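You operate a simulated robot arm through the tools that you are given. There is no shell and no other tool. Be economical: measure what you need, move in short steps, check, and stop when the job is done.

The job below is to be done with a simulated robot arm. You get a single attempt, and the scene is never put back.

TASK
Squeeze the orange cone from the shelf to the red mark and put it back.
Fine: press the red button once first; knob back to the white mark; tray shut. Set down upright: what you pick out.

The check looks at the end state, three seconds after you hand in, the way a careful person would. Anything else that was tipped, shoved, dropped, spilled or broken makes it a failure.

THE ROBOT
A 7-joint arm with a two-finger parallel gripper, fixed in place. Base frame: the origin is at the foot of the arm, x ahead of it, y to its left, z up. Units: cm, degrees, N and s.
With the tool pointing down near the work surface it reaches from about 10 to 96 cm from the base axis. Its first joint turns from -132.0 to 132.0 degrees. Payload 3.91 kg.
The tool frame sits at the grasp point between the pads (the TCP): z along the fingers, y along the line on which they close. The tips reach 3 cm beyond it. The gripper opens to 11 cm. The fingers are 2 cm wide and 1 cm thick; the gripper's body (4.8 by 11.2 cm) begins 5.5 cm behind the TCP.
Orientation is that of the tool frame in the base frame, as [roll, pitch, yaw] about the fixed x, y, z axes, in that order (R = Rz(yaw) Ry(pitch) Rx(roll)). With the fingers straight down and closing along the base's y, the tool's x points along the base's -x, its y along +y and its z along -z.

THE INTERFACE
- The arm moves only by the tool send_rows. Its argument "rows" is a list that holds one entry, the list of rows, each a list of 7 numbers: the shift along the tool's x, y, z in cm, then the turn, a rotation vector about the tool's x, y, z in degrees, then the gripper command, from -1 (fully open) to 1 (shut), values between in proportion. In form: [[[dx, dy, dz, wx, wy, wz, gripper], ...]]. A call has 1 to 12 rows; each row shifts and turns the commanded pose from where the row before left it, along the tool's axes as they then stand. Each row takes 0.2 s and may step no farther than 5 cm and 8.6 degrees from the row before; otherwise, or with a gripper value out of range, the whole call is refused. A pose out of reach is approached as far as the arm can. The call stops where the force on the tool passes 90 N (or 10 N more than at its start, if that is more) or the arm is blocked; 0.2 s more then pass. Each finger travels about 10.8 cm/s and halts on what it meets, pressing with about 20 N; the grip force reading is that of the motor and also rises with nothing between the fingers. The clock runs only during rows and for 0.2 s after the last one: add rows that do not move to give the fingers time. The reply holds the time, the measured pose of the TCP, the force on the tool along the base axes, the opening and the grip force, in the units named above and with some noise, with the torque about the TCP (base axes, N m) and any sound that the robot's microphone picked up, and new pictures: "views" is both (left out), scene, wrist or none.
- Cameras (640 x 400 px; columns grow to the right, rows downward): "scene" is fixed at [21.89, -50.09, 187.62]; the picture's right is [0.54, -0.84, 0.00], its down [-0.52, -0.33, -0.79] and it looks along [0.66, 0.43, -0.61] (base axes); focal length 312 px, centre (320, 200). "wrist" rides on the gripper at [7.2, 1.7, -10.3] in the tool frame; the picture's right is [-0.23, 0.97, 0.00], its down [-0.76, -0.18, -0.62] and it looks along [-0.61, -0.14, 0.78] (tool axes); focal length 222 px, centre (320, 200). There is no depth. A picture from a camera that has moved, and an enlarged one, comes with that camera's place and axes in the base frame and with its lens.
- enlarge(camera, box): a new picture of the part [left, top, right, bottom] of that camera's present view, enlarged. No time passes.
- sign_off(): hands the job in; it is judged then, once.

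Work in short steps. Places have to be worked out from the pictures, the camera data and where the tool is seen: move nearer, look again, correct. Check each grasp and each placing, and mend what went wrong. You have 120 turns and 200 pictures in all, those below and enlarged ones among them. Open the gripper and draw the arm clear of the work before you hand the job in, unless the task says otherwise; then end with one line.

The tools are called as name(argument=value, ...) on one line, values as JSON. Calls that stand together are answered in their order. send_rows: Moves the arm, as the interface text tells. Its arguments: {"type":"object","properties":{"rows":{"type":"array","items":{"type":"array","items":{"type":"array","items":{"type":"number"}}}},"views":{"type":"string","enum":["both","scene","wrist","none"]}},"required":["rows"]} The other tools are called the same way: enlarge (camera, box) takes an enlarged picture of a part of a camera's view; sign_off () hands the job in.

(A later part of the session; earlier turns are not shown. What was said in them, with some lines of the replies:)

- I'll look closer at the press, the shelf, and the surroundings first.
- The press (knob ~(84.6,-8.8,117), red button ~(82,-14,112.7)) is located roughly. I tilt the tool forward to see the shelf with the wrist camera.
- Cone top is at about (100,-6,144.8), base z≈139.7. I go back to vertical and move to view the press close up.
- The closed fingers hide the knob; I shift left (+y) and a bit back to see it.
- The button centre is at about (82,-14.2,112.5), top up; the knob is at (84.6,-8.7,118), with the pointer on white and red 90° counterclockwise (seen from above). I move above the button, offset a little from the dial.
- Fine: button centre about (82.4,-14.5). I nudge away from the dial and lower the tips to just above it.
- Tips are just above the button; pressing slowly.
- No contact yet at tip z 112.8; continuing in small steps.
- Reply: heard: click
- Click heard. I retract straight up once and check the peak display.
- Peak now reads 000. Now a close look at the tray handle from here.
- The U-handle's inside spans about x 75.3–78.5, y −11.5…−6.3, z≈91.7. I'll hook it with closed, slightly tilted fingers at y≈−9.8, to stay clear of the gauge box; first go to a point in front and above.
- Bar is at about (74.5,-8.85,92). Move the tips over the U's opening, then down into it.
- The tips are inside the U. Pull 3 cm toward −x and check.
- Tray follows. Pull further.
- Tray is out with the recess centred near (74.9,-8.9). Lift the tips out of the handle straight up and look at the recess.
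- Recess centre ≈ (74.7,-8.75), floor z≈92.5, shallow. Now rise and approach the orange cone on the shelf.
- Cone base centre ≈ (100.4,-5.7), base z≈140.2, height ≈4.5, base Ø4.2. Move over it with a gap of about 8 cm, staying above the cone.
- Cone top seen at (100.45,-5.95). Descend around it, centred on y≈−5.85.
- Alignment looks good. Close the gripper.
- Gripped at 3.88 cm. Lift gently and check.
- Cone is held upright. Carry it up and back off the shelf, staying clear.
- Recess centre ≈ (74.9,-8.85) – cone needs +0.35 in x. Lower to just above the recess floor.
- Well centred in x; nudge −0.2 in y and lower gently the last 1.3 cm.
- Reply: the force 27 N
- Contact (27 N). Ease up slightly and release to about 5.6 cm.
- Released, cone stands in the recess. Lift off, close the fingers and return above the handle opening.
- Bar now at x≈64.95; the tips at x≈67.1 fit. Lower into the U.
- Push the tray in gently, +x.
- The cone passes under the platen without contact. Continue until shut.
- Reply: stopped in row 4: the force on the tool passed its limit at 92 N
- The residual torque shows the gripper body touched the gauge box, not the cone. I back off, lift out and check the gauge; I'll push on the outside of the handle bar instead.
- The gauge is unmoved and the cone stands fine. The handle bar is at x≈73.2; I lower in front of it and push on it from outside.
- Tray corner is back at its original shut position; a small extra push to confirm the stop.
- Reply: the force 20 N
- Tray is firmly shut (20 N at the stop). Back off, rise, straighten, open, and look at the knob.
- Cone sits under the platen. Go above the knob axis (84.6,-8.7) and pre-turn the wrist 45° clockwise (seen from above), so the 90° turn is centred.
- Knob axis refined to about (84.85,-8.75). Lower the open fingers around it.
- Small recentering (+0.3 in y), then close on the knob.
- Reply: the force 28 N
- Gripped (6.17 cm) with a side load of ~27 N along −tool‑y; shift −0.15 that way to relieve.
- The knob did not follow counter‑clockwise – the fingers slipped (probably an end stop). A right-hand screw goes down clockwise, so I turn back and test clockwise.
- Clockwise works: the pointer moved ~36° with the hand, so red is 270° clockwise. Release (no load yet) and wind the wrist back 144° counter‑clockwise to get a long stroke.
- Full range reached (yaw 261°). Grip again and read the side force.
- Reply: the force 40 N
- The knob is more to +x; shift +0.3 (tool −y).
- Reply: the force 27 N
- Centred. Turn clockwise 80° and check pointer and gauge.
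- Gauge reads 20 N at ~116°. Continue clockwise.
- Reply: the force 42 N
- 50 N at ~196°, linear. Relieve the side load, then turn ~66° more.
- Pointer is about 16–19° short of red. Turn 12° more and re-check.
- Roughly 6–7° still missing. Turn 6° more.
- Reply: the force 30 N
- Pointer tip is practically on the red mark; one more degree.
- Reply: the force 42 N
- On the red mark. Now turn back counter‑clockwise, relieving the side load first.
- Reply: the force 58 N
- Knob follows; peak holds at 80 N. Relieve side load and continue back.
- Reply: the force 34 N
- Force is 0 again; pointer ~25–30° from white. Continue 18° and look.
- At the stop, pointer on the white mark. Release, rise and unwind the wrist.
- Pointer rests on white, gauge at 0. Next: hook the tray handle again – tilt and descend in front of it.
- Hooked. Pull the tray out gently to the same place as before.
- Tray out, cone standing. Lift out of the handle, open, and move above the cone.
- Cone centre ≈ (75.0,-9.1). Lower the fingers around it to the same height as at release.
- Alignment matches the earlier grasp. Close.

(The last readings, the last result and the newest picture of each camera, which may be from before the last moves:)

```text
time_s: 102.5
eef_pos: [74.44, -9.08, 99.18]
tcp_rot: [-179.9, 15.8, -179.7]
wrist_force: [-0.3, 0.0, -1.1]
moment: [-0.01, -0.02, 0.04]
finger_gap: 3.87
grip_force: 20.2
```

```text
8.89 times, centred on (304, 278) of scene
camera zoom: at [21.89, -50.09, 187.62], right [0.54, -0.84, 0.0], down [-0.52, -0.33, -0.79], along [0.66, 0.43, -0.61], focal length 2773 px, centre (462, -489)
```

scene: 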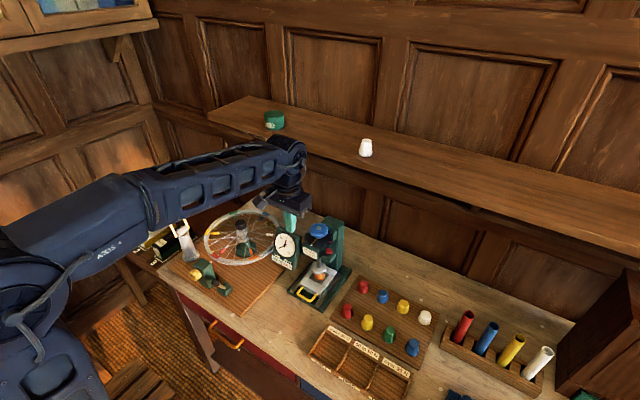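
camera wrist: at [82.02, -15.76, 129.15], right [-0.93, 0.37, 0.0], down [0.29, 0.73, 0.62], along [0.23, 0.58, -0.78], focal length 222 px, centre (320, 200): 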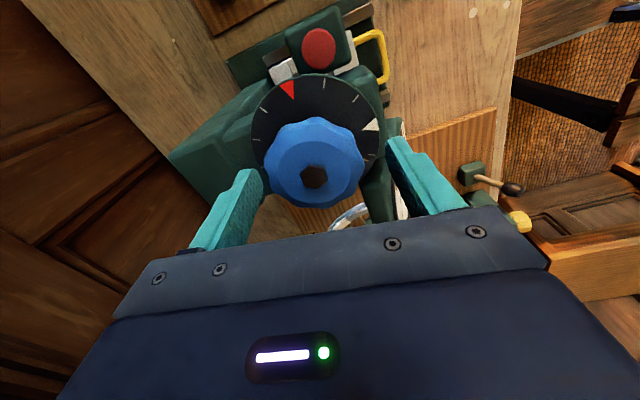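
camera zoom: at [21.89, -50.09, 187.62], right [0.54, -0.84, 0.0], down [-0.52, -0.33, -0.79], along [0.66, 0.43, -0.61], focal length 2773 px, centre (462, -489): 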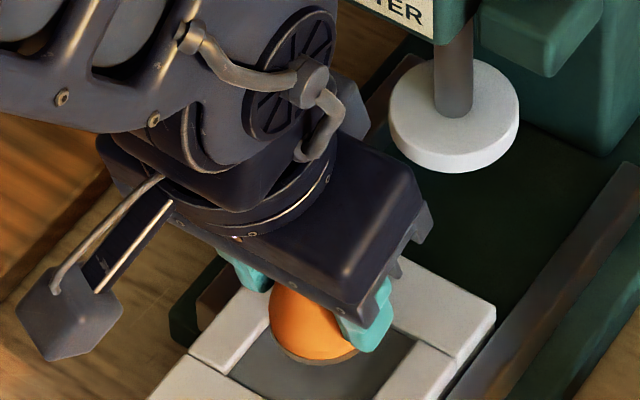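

Held securely (3.87 cm). Carry up: rise, back away from the press, then up to shelf height.

send_rows(rows=[[[-0.82, 0, -2.89, 0, 0, 0, 0.8], [-0.82, 0, -2.89, 0, 0, 0, 0.8], [4.33, 0, -1.22, 0, 0, 0, 0.8], [4.33, 0, -1.22, 0, 0, 0, 0.8], [-1.22, 0.3, -4.33, 0, 0, 0, 0.8], [-1.22, 0.3, -4.33, 0, 0, 0, 0.8], [-1.22, 0.3, -4.33, 0, 0, 0, 0.8], [-1.22, 0.3, -4.33, 0, 0, 0, 0.8], [-1.22, 0.3, -4.33, 0, 0, 0, 0.8], [-1.22, 0.3, -4.33, 0, 0, 0, 0.8], [-1.22, 0.3, -4.33, 0, 0, 0, 0.8], [-1.22, 0.3, -4.33, 0, 0, 0, 0.8]]], views="none")

send_rows(rows=[[[-1.22, 0.3, -4.33, 0, 0, 0, 0.8], [-1.22, 0.3, -4.33, 0, 0, 0, 0.8], [-4.33, 0, 1.22, 0, 0, 0, 0.8], [-4.33, 0, 1.22, 0, 0, 0, 0.8], [-4.33, 0, 1.22, 0, 0, 0, 0.8], [-4.33, 0, 1.22, 0, 0, 0, 0.8], [-4.33, 0, 1.22, 0, 0, 0, 0.8], [-4.33, 0, 1.22, 0, 0, 0, 0.8], [-4.33, 0, 1.22, 0, 0, 0, 0.8], [0, 0, 0, 0, 0, 0, 0.8]]], views="scene")

```text
time_s: 105.1
eef_pos: [65.37, -6.59, 141.17]
tcp_rot: [-180.0, 15.8, -179.5]
wrist_force: [-0.1, 0.4, -0.7]
moment: [-0.01, 0.04, 0.01]
finger_gap: 3.89
grip_force: 19.5
```

```text
time_s: 107.3
eef_pos: [96.93, -5.7, 149.89]
tcp_rot: [-179.9, 15.9, -179.6]
wrist_force: [0.3, -0.2, -1.0]
moment: [-0.01, 0.01, 0.0]
finger_gap: 3.83
grip_force: 20.2
```

scene: 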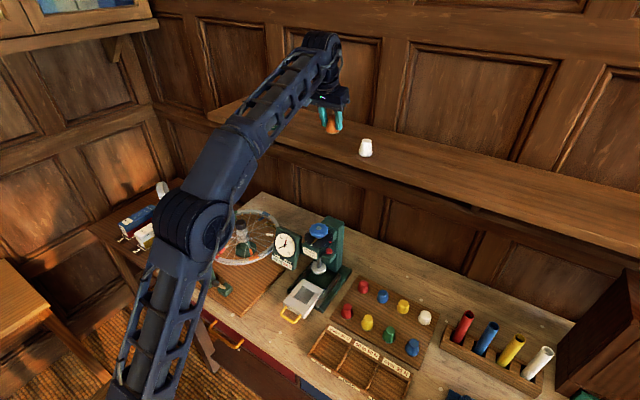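

Lower toward the original spot (TCP target ≈ (99.8,-6.05,144.2)), stopping just above.

send_rows(rows=[[[-0.9, -0.17, 2.4, 0, 0, 0, 0.8], [-0.64, -0.17, 2.4, 0, 0, 0, 0.8], [0, 0, 0, 0, 0, 0, 0.8]]], views="none")

enlarge(camera="scene", box=[310, 115, 374, 155])

```text
time_s: 108.1
eef_pos: [99.6, -6.03, 145.92]
tcp_rot: [-179.9, 15.9, -179.6]
wrist_force: [-0.4, 0.0, -0.4]
moment: [-0.01, 0.01, 0.0]
finger_gap: 3.85
grip_force: 19.7
```

```text
10.00 times, centred on (342, 135) of scene
camera zoom: at [21.89, -50.09, 187.62], right [0.54, -0.84, 0.0], down [-0.52, -0.33, -0.79], along [0.66, 0.43, -0.61], focal length 3120 px, centre (100, 850)
```

zoom: 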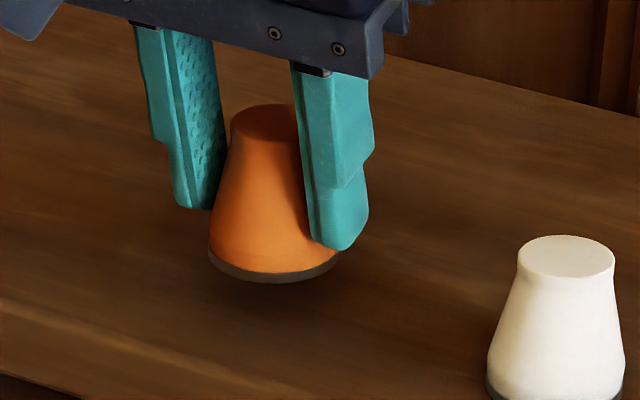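

send_rows(rows=[[[0.2, 0, 0.8, 0, 0, 0, 0.8], [0.18, 0, 0.6, 0, 0, 0, 0.8], [0.05, 0, 0.19, 0, 0, 0, 0.8], [0, 0, 0, 0, 0, 0, 0.8]]], views="none")

enlarge(camera="scene", box=[310, 115, 374, 155])

```text
time_s: 109.1
eef_pos: [99.62, -6.16, 144.35]
tcp_rot: [-179.9, 15.8, -179.5]
wrist_force: [0.5, 0.8, -0.9]
moment: [-0.01, 0.0, -0.02]
finger_gap: 3.84
grip_force: 19.7
```

```text
10.00 times, centred on (342, 135) of scene
camera zoom: at [21.89, -50.09, 187.62], right [0.54, -0.84, 0.0], down [-0.52, -0.33, -0.79], along [0.66, 0.43, -0.61], focal length 3120 px, centre (100, 850)
```

zoom: 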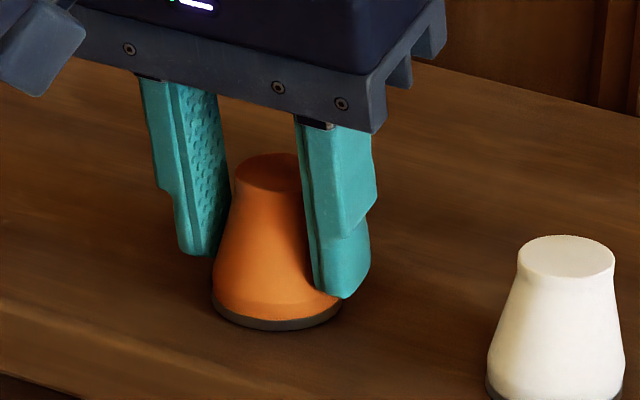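

send_rows(rows=[[[0.03, 0, 0.12, 0, 0, 0, 0.8], [0.03, 0, 0.12, 0, 0, 0, 0.8], [0, 0, 0, 0, 0, 0, 0.8]]], views="none")

```text
time_s: 109.9
eef_pos: [99.7, -6.27, 144.14]
tcp_rot: [-179.9, 15.9, -179.6]
wrist_force: [2.9, 3.0, 7.8]
moment: [0.24, -0.19, -0.03]
finger_gap: 3.83
grip_force: 19.6
```

Light contact (8 N). Release slowly and check.

send_rows(rows=[[[0, 0, 0, 0, 0, 0, 0.25], [0, 0, 0, 0, 0, 0, 0], [0, 0, 0, 0, 0, 0, -0.4], [0, 0, 0, 0, 0, 0, -0.4], [0, 0, 0, 0, 0, 0, -0.4]]], views="none")

enlarge(camera="scene", box=[310, 115, 374, 155])

```text
time_s: 111.1
eef_pos: [99.78, -6.2, 144.12]
tcp_rot: [-180.0, 15.8, -179.7]
wrist_force: [-1.0, -0.9, -0.4]
moment: [-0.01, 0.03, -0.05]
finger_gap: 7.7
grip_force: 0.0
```

```text
10.00 times, centred on (342, 135) of scene
camera zoom: at [21.89, -50.09, 187.62], right [0.54, -0.84, 0.0], down [-0.52, -0.33, -0.79], along [0.66, 0.43, -0.61], focal length 3120 px, centre (100, 850)
```

zoom: 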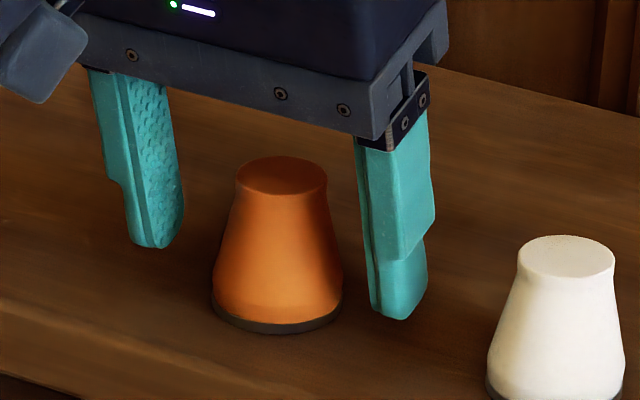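

Cone stands upright at its old place. Lift straight up, go back, and head for the tray.

send_rows(rows=[[[-0.5, 0, -1.9, 0, 0, 0, -0.4], [-1.35, 0, -4.8, 0, 0, 0, -0.4], [4.4, 0, -1.25, 0, 0, 0, -0.4], [4.4, 0, -1.25, 0, 0, 0, -0.4], [4.4, 0, -1.25, 0, 0, 0, 0], [4.4, 0, -1.25, 0, 0, 0, 1], [4.4, 0, -1.25, 0, 0, 0, 1], [4.4, -0.5, -1.25, 0, 0, 0, 1], [4.4, -0.5, -1.25, 0, 0, 0, 1], [4.4, -0.5, -1.25, 0, 0, 0, 1], [4.4, -0.5, -1.25, 0, 0, 0, 1]]], views="none")

send_rows(rows=[[[1.3, -0.1, 4.6, 0, 0, 0, 1], [1.3, -0.1, 4.6, 0, 0, 0, 1], [1.3, -0.1, 4.6, 0, 0, 0, 1], [1.3, -0.1, 4.6, 0, 0, 0, 1], [1.3, -0.1, 4.6, 0, 0, 0, 1], [1.3, 0, 4.6, 0, 0, 0, 1], [1.3, 0, 4.6, 0, 0, 0, 1], [1.3, 0, 4.6, 0, 0, 0, 1], [1.3, 0, 4.6, 0, 0, 0, 1], [0, 0, 0, 0, 0, 0, 1]]], views="both")

```text
time_s: 113.5
eef_pos: [58.23, -8.2, 151.06]
tcp_rot: [-179.9, 15.7, -179.6]
wrist_force: [0.6, 0.0, -0.8]
moment: [0.0, 0.09, -0.02]
finger_gap: 0.0
grip_force: 19.4
```

```text
time_s: 115.7
eef_pos: [58.43, -9.09, 108.25]
tcp_rot: [-179.9, 15.9, -179.5]
wrist_force: [-0.7, -0.2, -0.1]
moment: [0.01, -0.03, 0.02]
finger_gap: 0.0
grip_force: 20.2
camera wrist: at [48.78, -7.46, 116.2], right [0.21, 0.98, 0.06], down [0.56, -0.17, 0.81], along [0.8, -0.14, -0.59], focal length 222 px, centre (320, 200)
```

scene: 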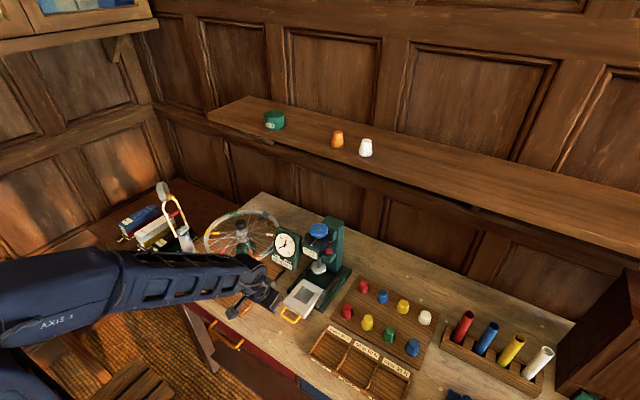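
wrist: 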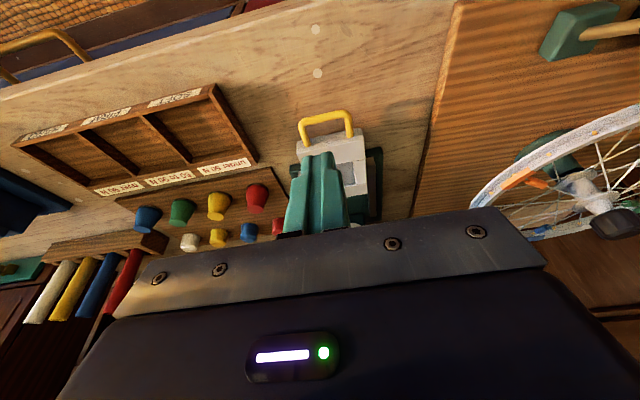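

Bar at x≈65.1. Lower in front of it to handle height.

send_rows(rows=[[[0.6, 0.05, 4.73, 0, 0, 0, 1], [0.4, 0, 4.73, 0, 0, 0, 1], [0.4, 0, 4.73, 0, 0, 0, 1], [0, 0, 0, 0, 0, 0, 1]]], views="none")

enlarge(camera="wrist", box=[200, 60, 440, 210])

enlarge(camera="scene", box=[180, 200, 340, 330])

```text
time_s: 116.7
eef_pos: [60.96, -8.98, 94.11]
tcp_rot: [-180.0, 15.9, -179.6]
wrist_force: [0.5, -0.3, -0.3]
moment: [-0.01, 0.03, -0.03]
finger_gap: 0.0
grip_force: 19.8
```

```text
2.67 times, centred on (320, 135) of wrist
camera zoom: at [51.19, -7.45, 102.11], right [0.21, 0.98, 0.06], down [0.56, -0.17, 0.81], along [0.8, -0.14, -0.59], focal length 592 px, centre (320, 373)
```

zoom: 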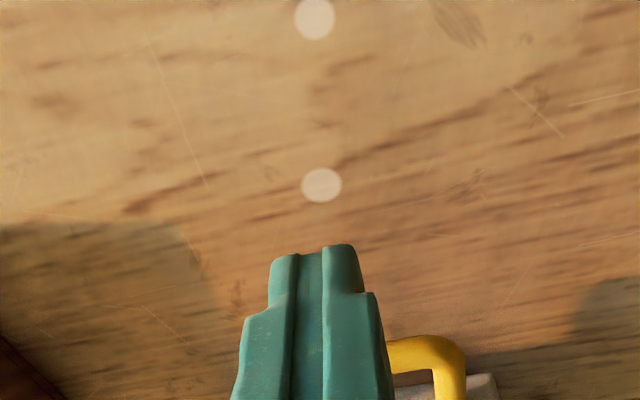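

```text
3.08 times, centred on (260, 265) of scene
camera zoom: at [21.89, -50.09, 187.62], right [0.54, -0.84, 0.0], down [-0.52, -0.33, -0.79], along [0.66, 0.43, -0.61], focal length 960 px, centre (505, 0)
```

zoom: 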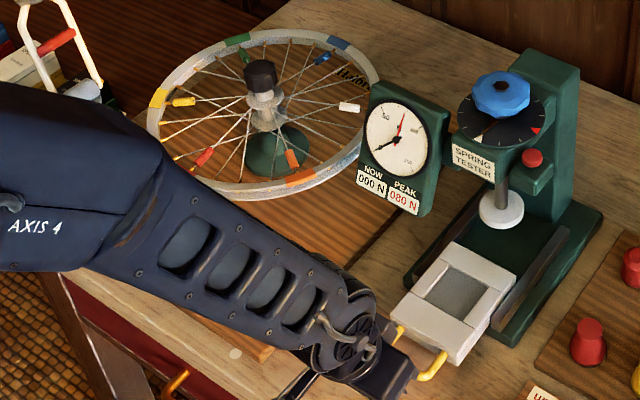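

Push the bar +x steadily.

send_rows(rows=[[[-0.96, 0, 0.27, 0, 0, 0, 1], [-0.96, 0, 0.27, 0, 0, 0, 1], [-0.96, 0, 0.27, 0, 0, 0, 1], [-0.96, 0, 0.27, 0, 0, 0, 1], [-0.96, 0, 0.27, 0, 0, 0, 1], [-0.96, 0, 0.27, 0, 0, 0, 1], [-0.96, 0, 0.27, 0, 0, 0, 1], [-0.96, 0, 0.27, 0, 0, 0, 1], [-0.96, 0, 0.27, 0, 0, 0, 1], [-0.96, 0, 0.27, 0, 0, 0, 1], [0, 0, 0, 0, 0, 0, 1]]], views="none")

enlarge(camera="scene", box=[280, 250, 360, 300])

```text
time_s: 119.1
eef_pos: [70.91, -8.84, 94.03]
tcp_rot: [-179.9, 15.8, -179.6]
wrist_force: [0.4, -0.3, 0.1]
moment: [0.01, 0.0, 0.02]
finger_gap: 0.0
grip_force: 19.5
```

```text
8.00 times, centred on (320, 275) of scene
camera zoom: at [21.89, -50.09, 187.62], right [0.54, -0.84, 0.0], down [-0.52, -0.33, -0.79], along [0.66, 0.43, -0.61], focal length 2496 px, centre (320, -400)
```

zoom: 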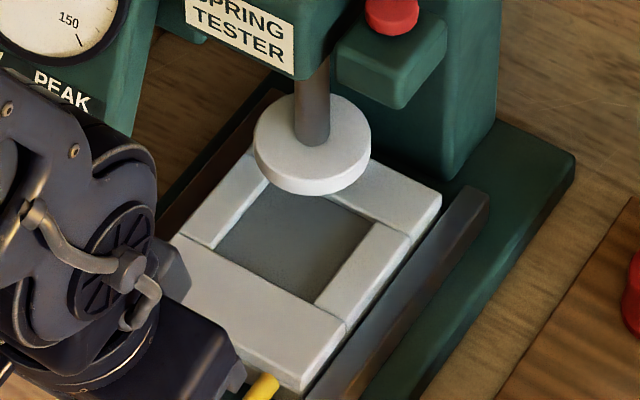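

send_rows(rows=[[[-0.4, 0, 0.11, 0, 0, 0, 1], [-0.4, 0, 0.11, 0, 0, 0, 1], [-0.4, 0, 0.11, 0, 0, 0, 1], [-0.3, 0, 0.08, 0, 0, 0, 1], [-0.2, 0, 0.05, 0, 0, 0, 1], [0, 0, 0, 0, 0, 0, 1]]], views="none")

enlarge(camera="scene", box=[280, 250, 360, 300])

```text
time_s: 120.5
eef_pos: [72.75, -8.91, 94.07]
tcp_rot: [-179.9, 15.7, -179.5]
wrist_force: [-15.8, -0.2, -2.5]
moment: [0.02, 0.46, -0.03]
finger_gap: 0.0
grip_force: 20.4
```

```text
8.00 times, centred on (320, 275) of scene
camera zoom: at [21.89, -50.09, 187.62], right [0.54, -0.84, 0.0], down [-0.52, -0.33, -0.79], along [0.66, 0.43, -0.61], focal length 2496 px, centre (320, -400)
```

zoom: 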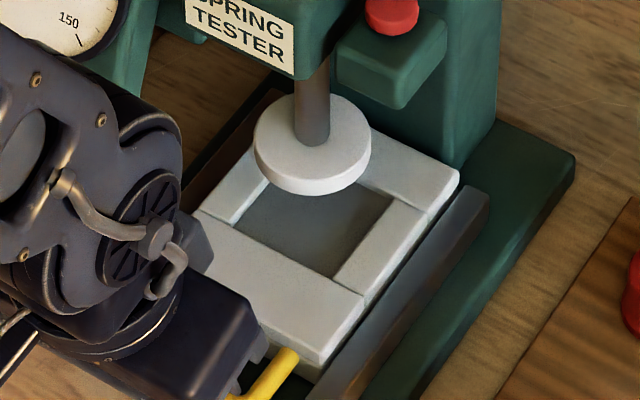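

The tray is shut at its stop. Back away, rise and open the gripper, then a final look.

send_rows(rows=[[[2.9, 0, -0.8, 0, 0, 0, 1], [1.9, 0, -2.5, 0, 0, 0, 1], [-0.3, 0, -4.5, 0, 0, 0, 1], [-1.2, 0, -4.4, 0, 0, 0, 1], [-1.2, 0, -4.4, 0, 0, 0, 1], [-1.2, 0, -4.4, 0, 0, 0, 0], [-1.2, 0, -4.4, 0, 0, 0, -1], [-1.2, 0, -4.4, 0, 0, 0, -1], [-1.2, 0, -4.4, 0, 0, 0, -1], [-1.2, 0, -4.4, 0, 0, 0, -1], [2, 0, -3, 0, 0, 0, -1], [0, 0, 0, 0, 0, 0, -1]]], views="scene")

enlarge(camera="scene", box=[260, 205, 360, 305])

enlarge(camera="scene", box=[250, 100, 390, 170])

```text
time_s: 123.1
eef_pos: [63.11, -9.08, 134.81]
tcp_rot: [-179.9, 15.9, -179.6]
wrist_force: [0.6, 1.6, -0.9]
moment: [0.06, 0.0, 0.0]
finger_gap: 11.01
grip_force: 0.2
```

scene: 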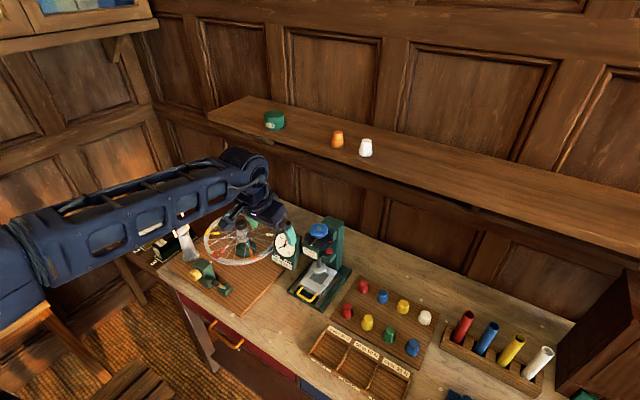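

```text
4.00 times, centred on (310, 255) of scene
camera zoom: at [21.89, -50.09, 187.62], right [0.54, -0.84, 0.0], down [-0.52, -0.33, -0.79], along [0.66, 0.43, -0.61], focal length 1248 px, centre (360, -20)
```

zoom: 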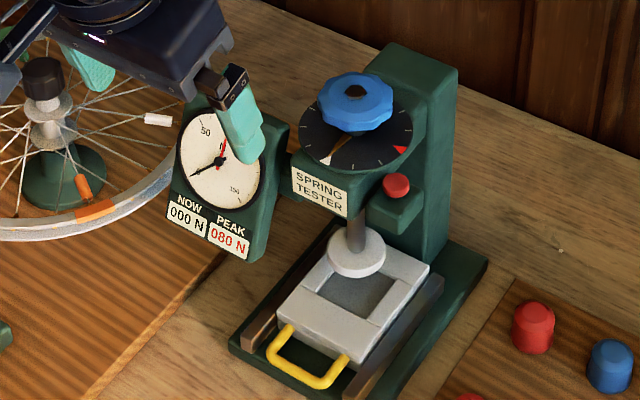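

```text
4.57 times, centred on (320, 135) of scene
camera zoom: at [21.89, -50.09, 187.62], right [0.54, -0.84, 0.0], down [-0.52, -0.33, -0.79], along [0.66, 0.43, -0.61], focal length 1426 px, centre (320, 497)
```

zoom: 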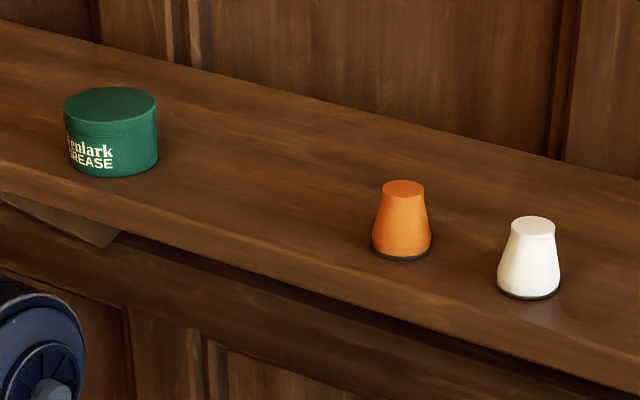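

Everything is in place: the cone is upright on the shelf, the tray is shut, the knob is on white, and the peak reads 80 N. I move the arm a little further clear and hand in.

send_rows(rows=[[[0, 0, -4.5, 0, 0, 0, -1], [0, 0, -4.5, 0, 0, 0, -1], [0, 0, -4.5, 0, 0, 0, -1], [0, 0, 0, 0, 0, 0, -1]]], views="none")

sign_off()

```text
time_s: 124.1
eef_pos: [59.51, -9.08, 147.81]
tcp_rot: [-179.9, 15.8, -179.6]
wrist_force: [-0.2, 0.0, 0.4]
moment: [0.01, -0.02, 0.0]
finger_gap: 11.0
grip_force: 0.1
```

```text
The job is handed in.
```

I handed the job in: the red button was pressed once first, the orange cone was squeezed to the red mark (peak 80 N) and set back upright on the shelf, the knob is on white and the tray is shut; the gripper bumped the gauge box once (about 92 N), and it looked unmoved afterwards.
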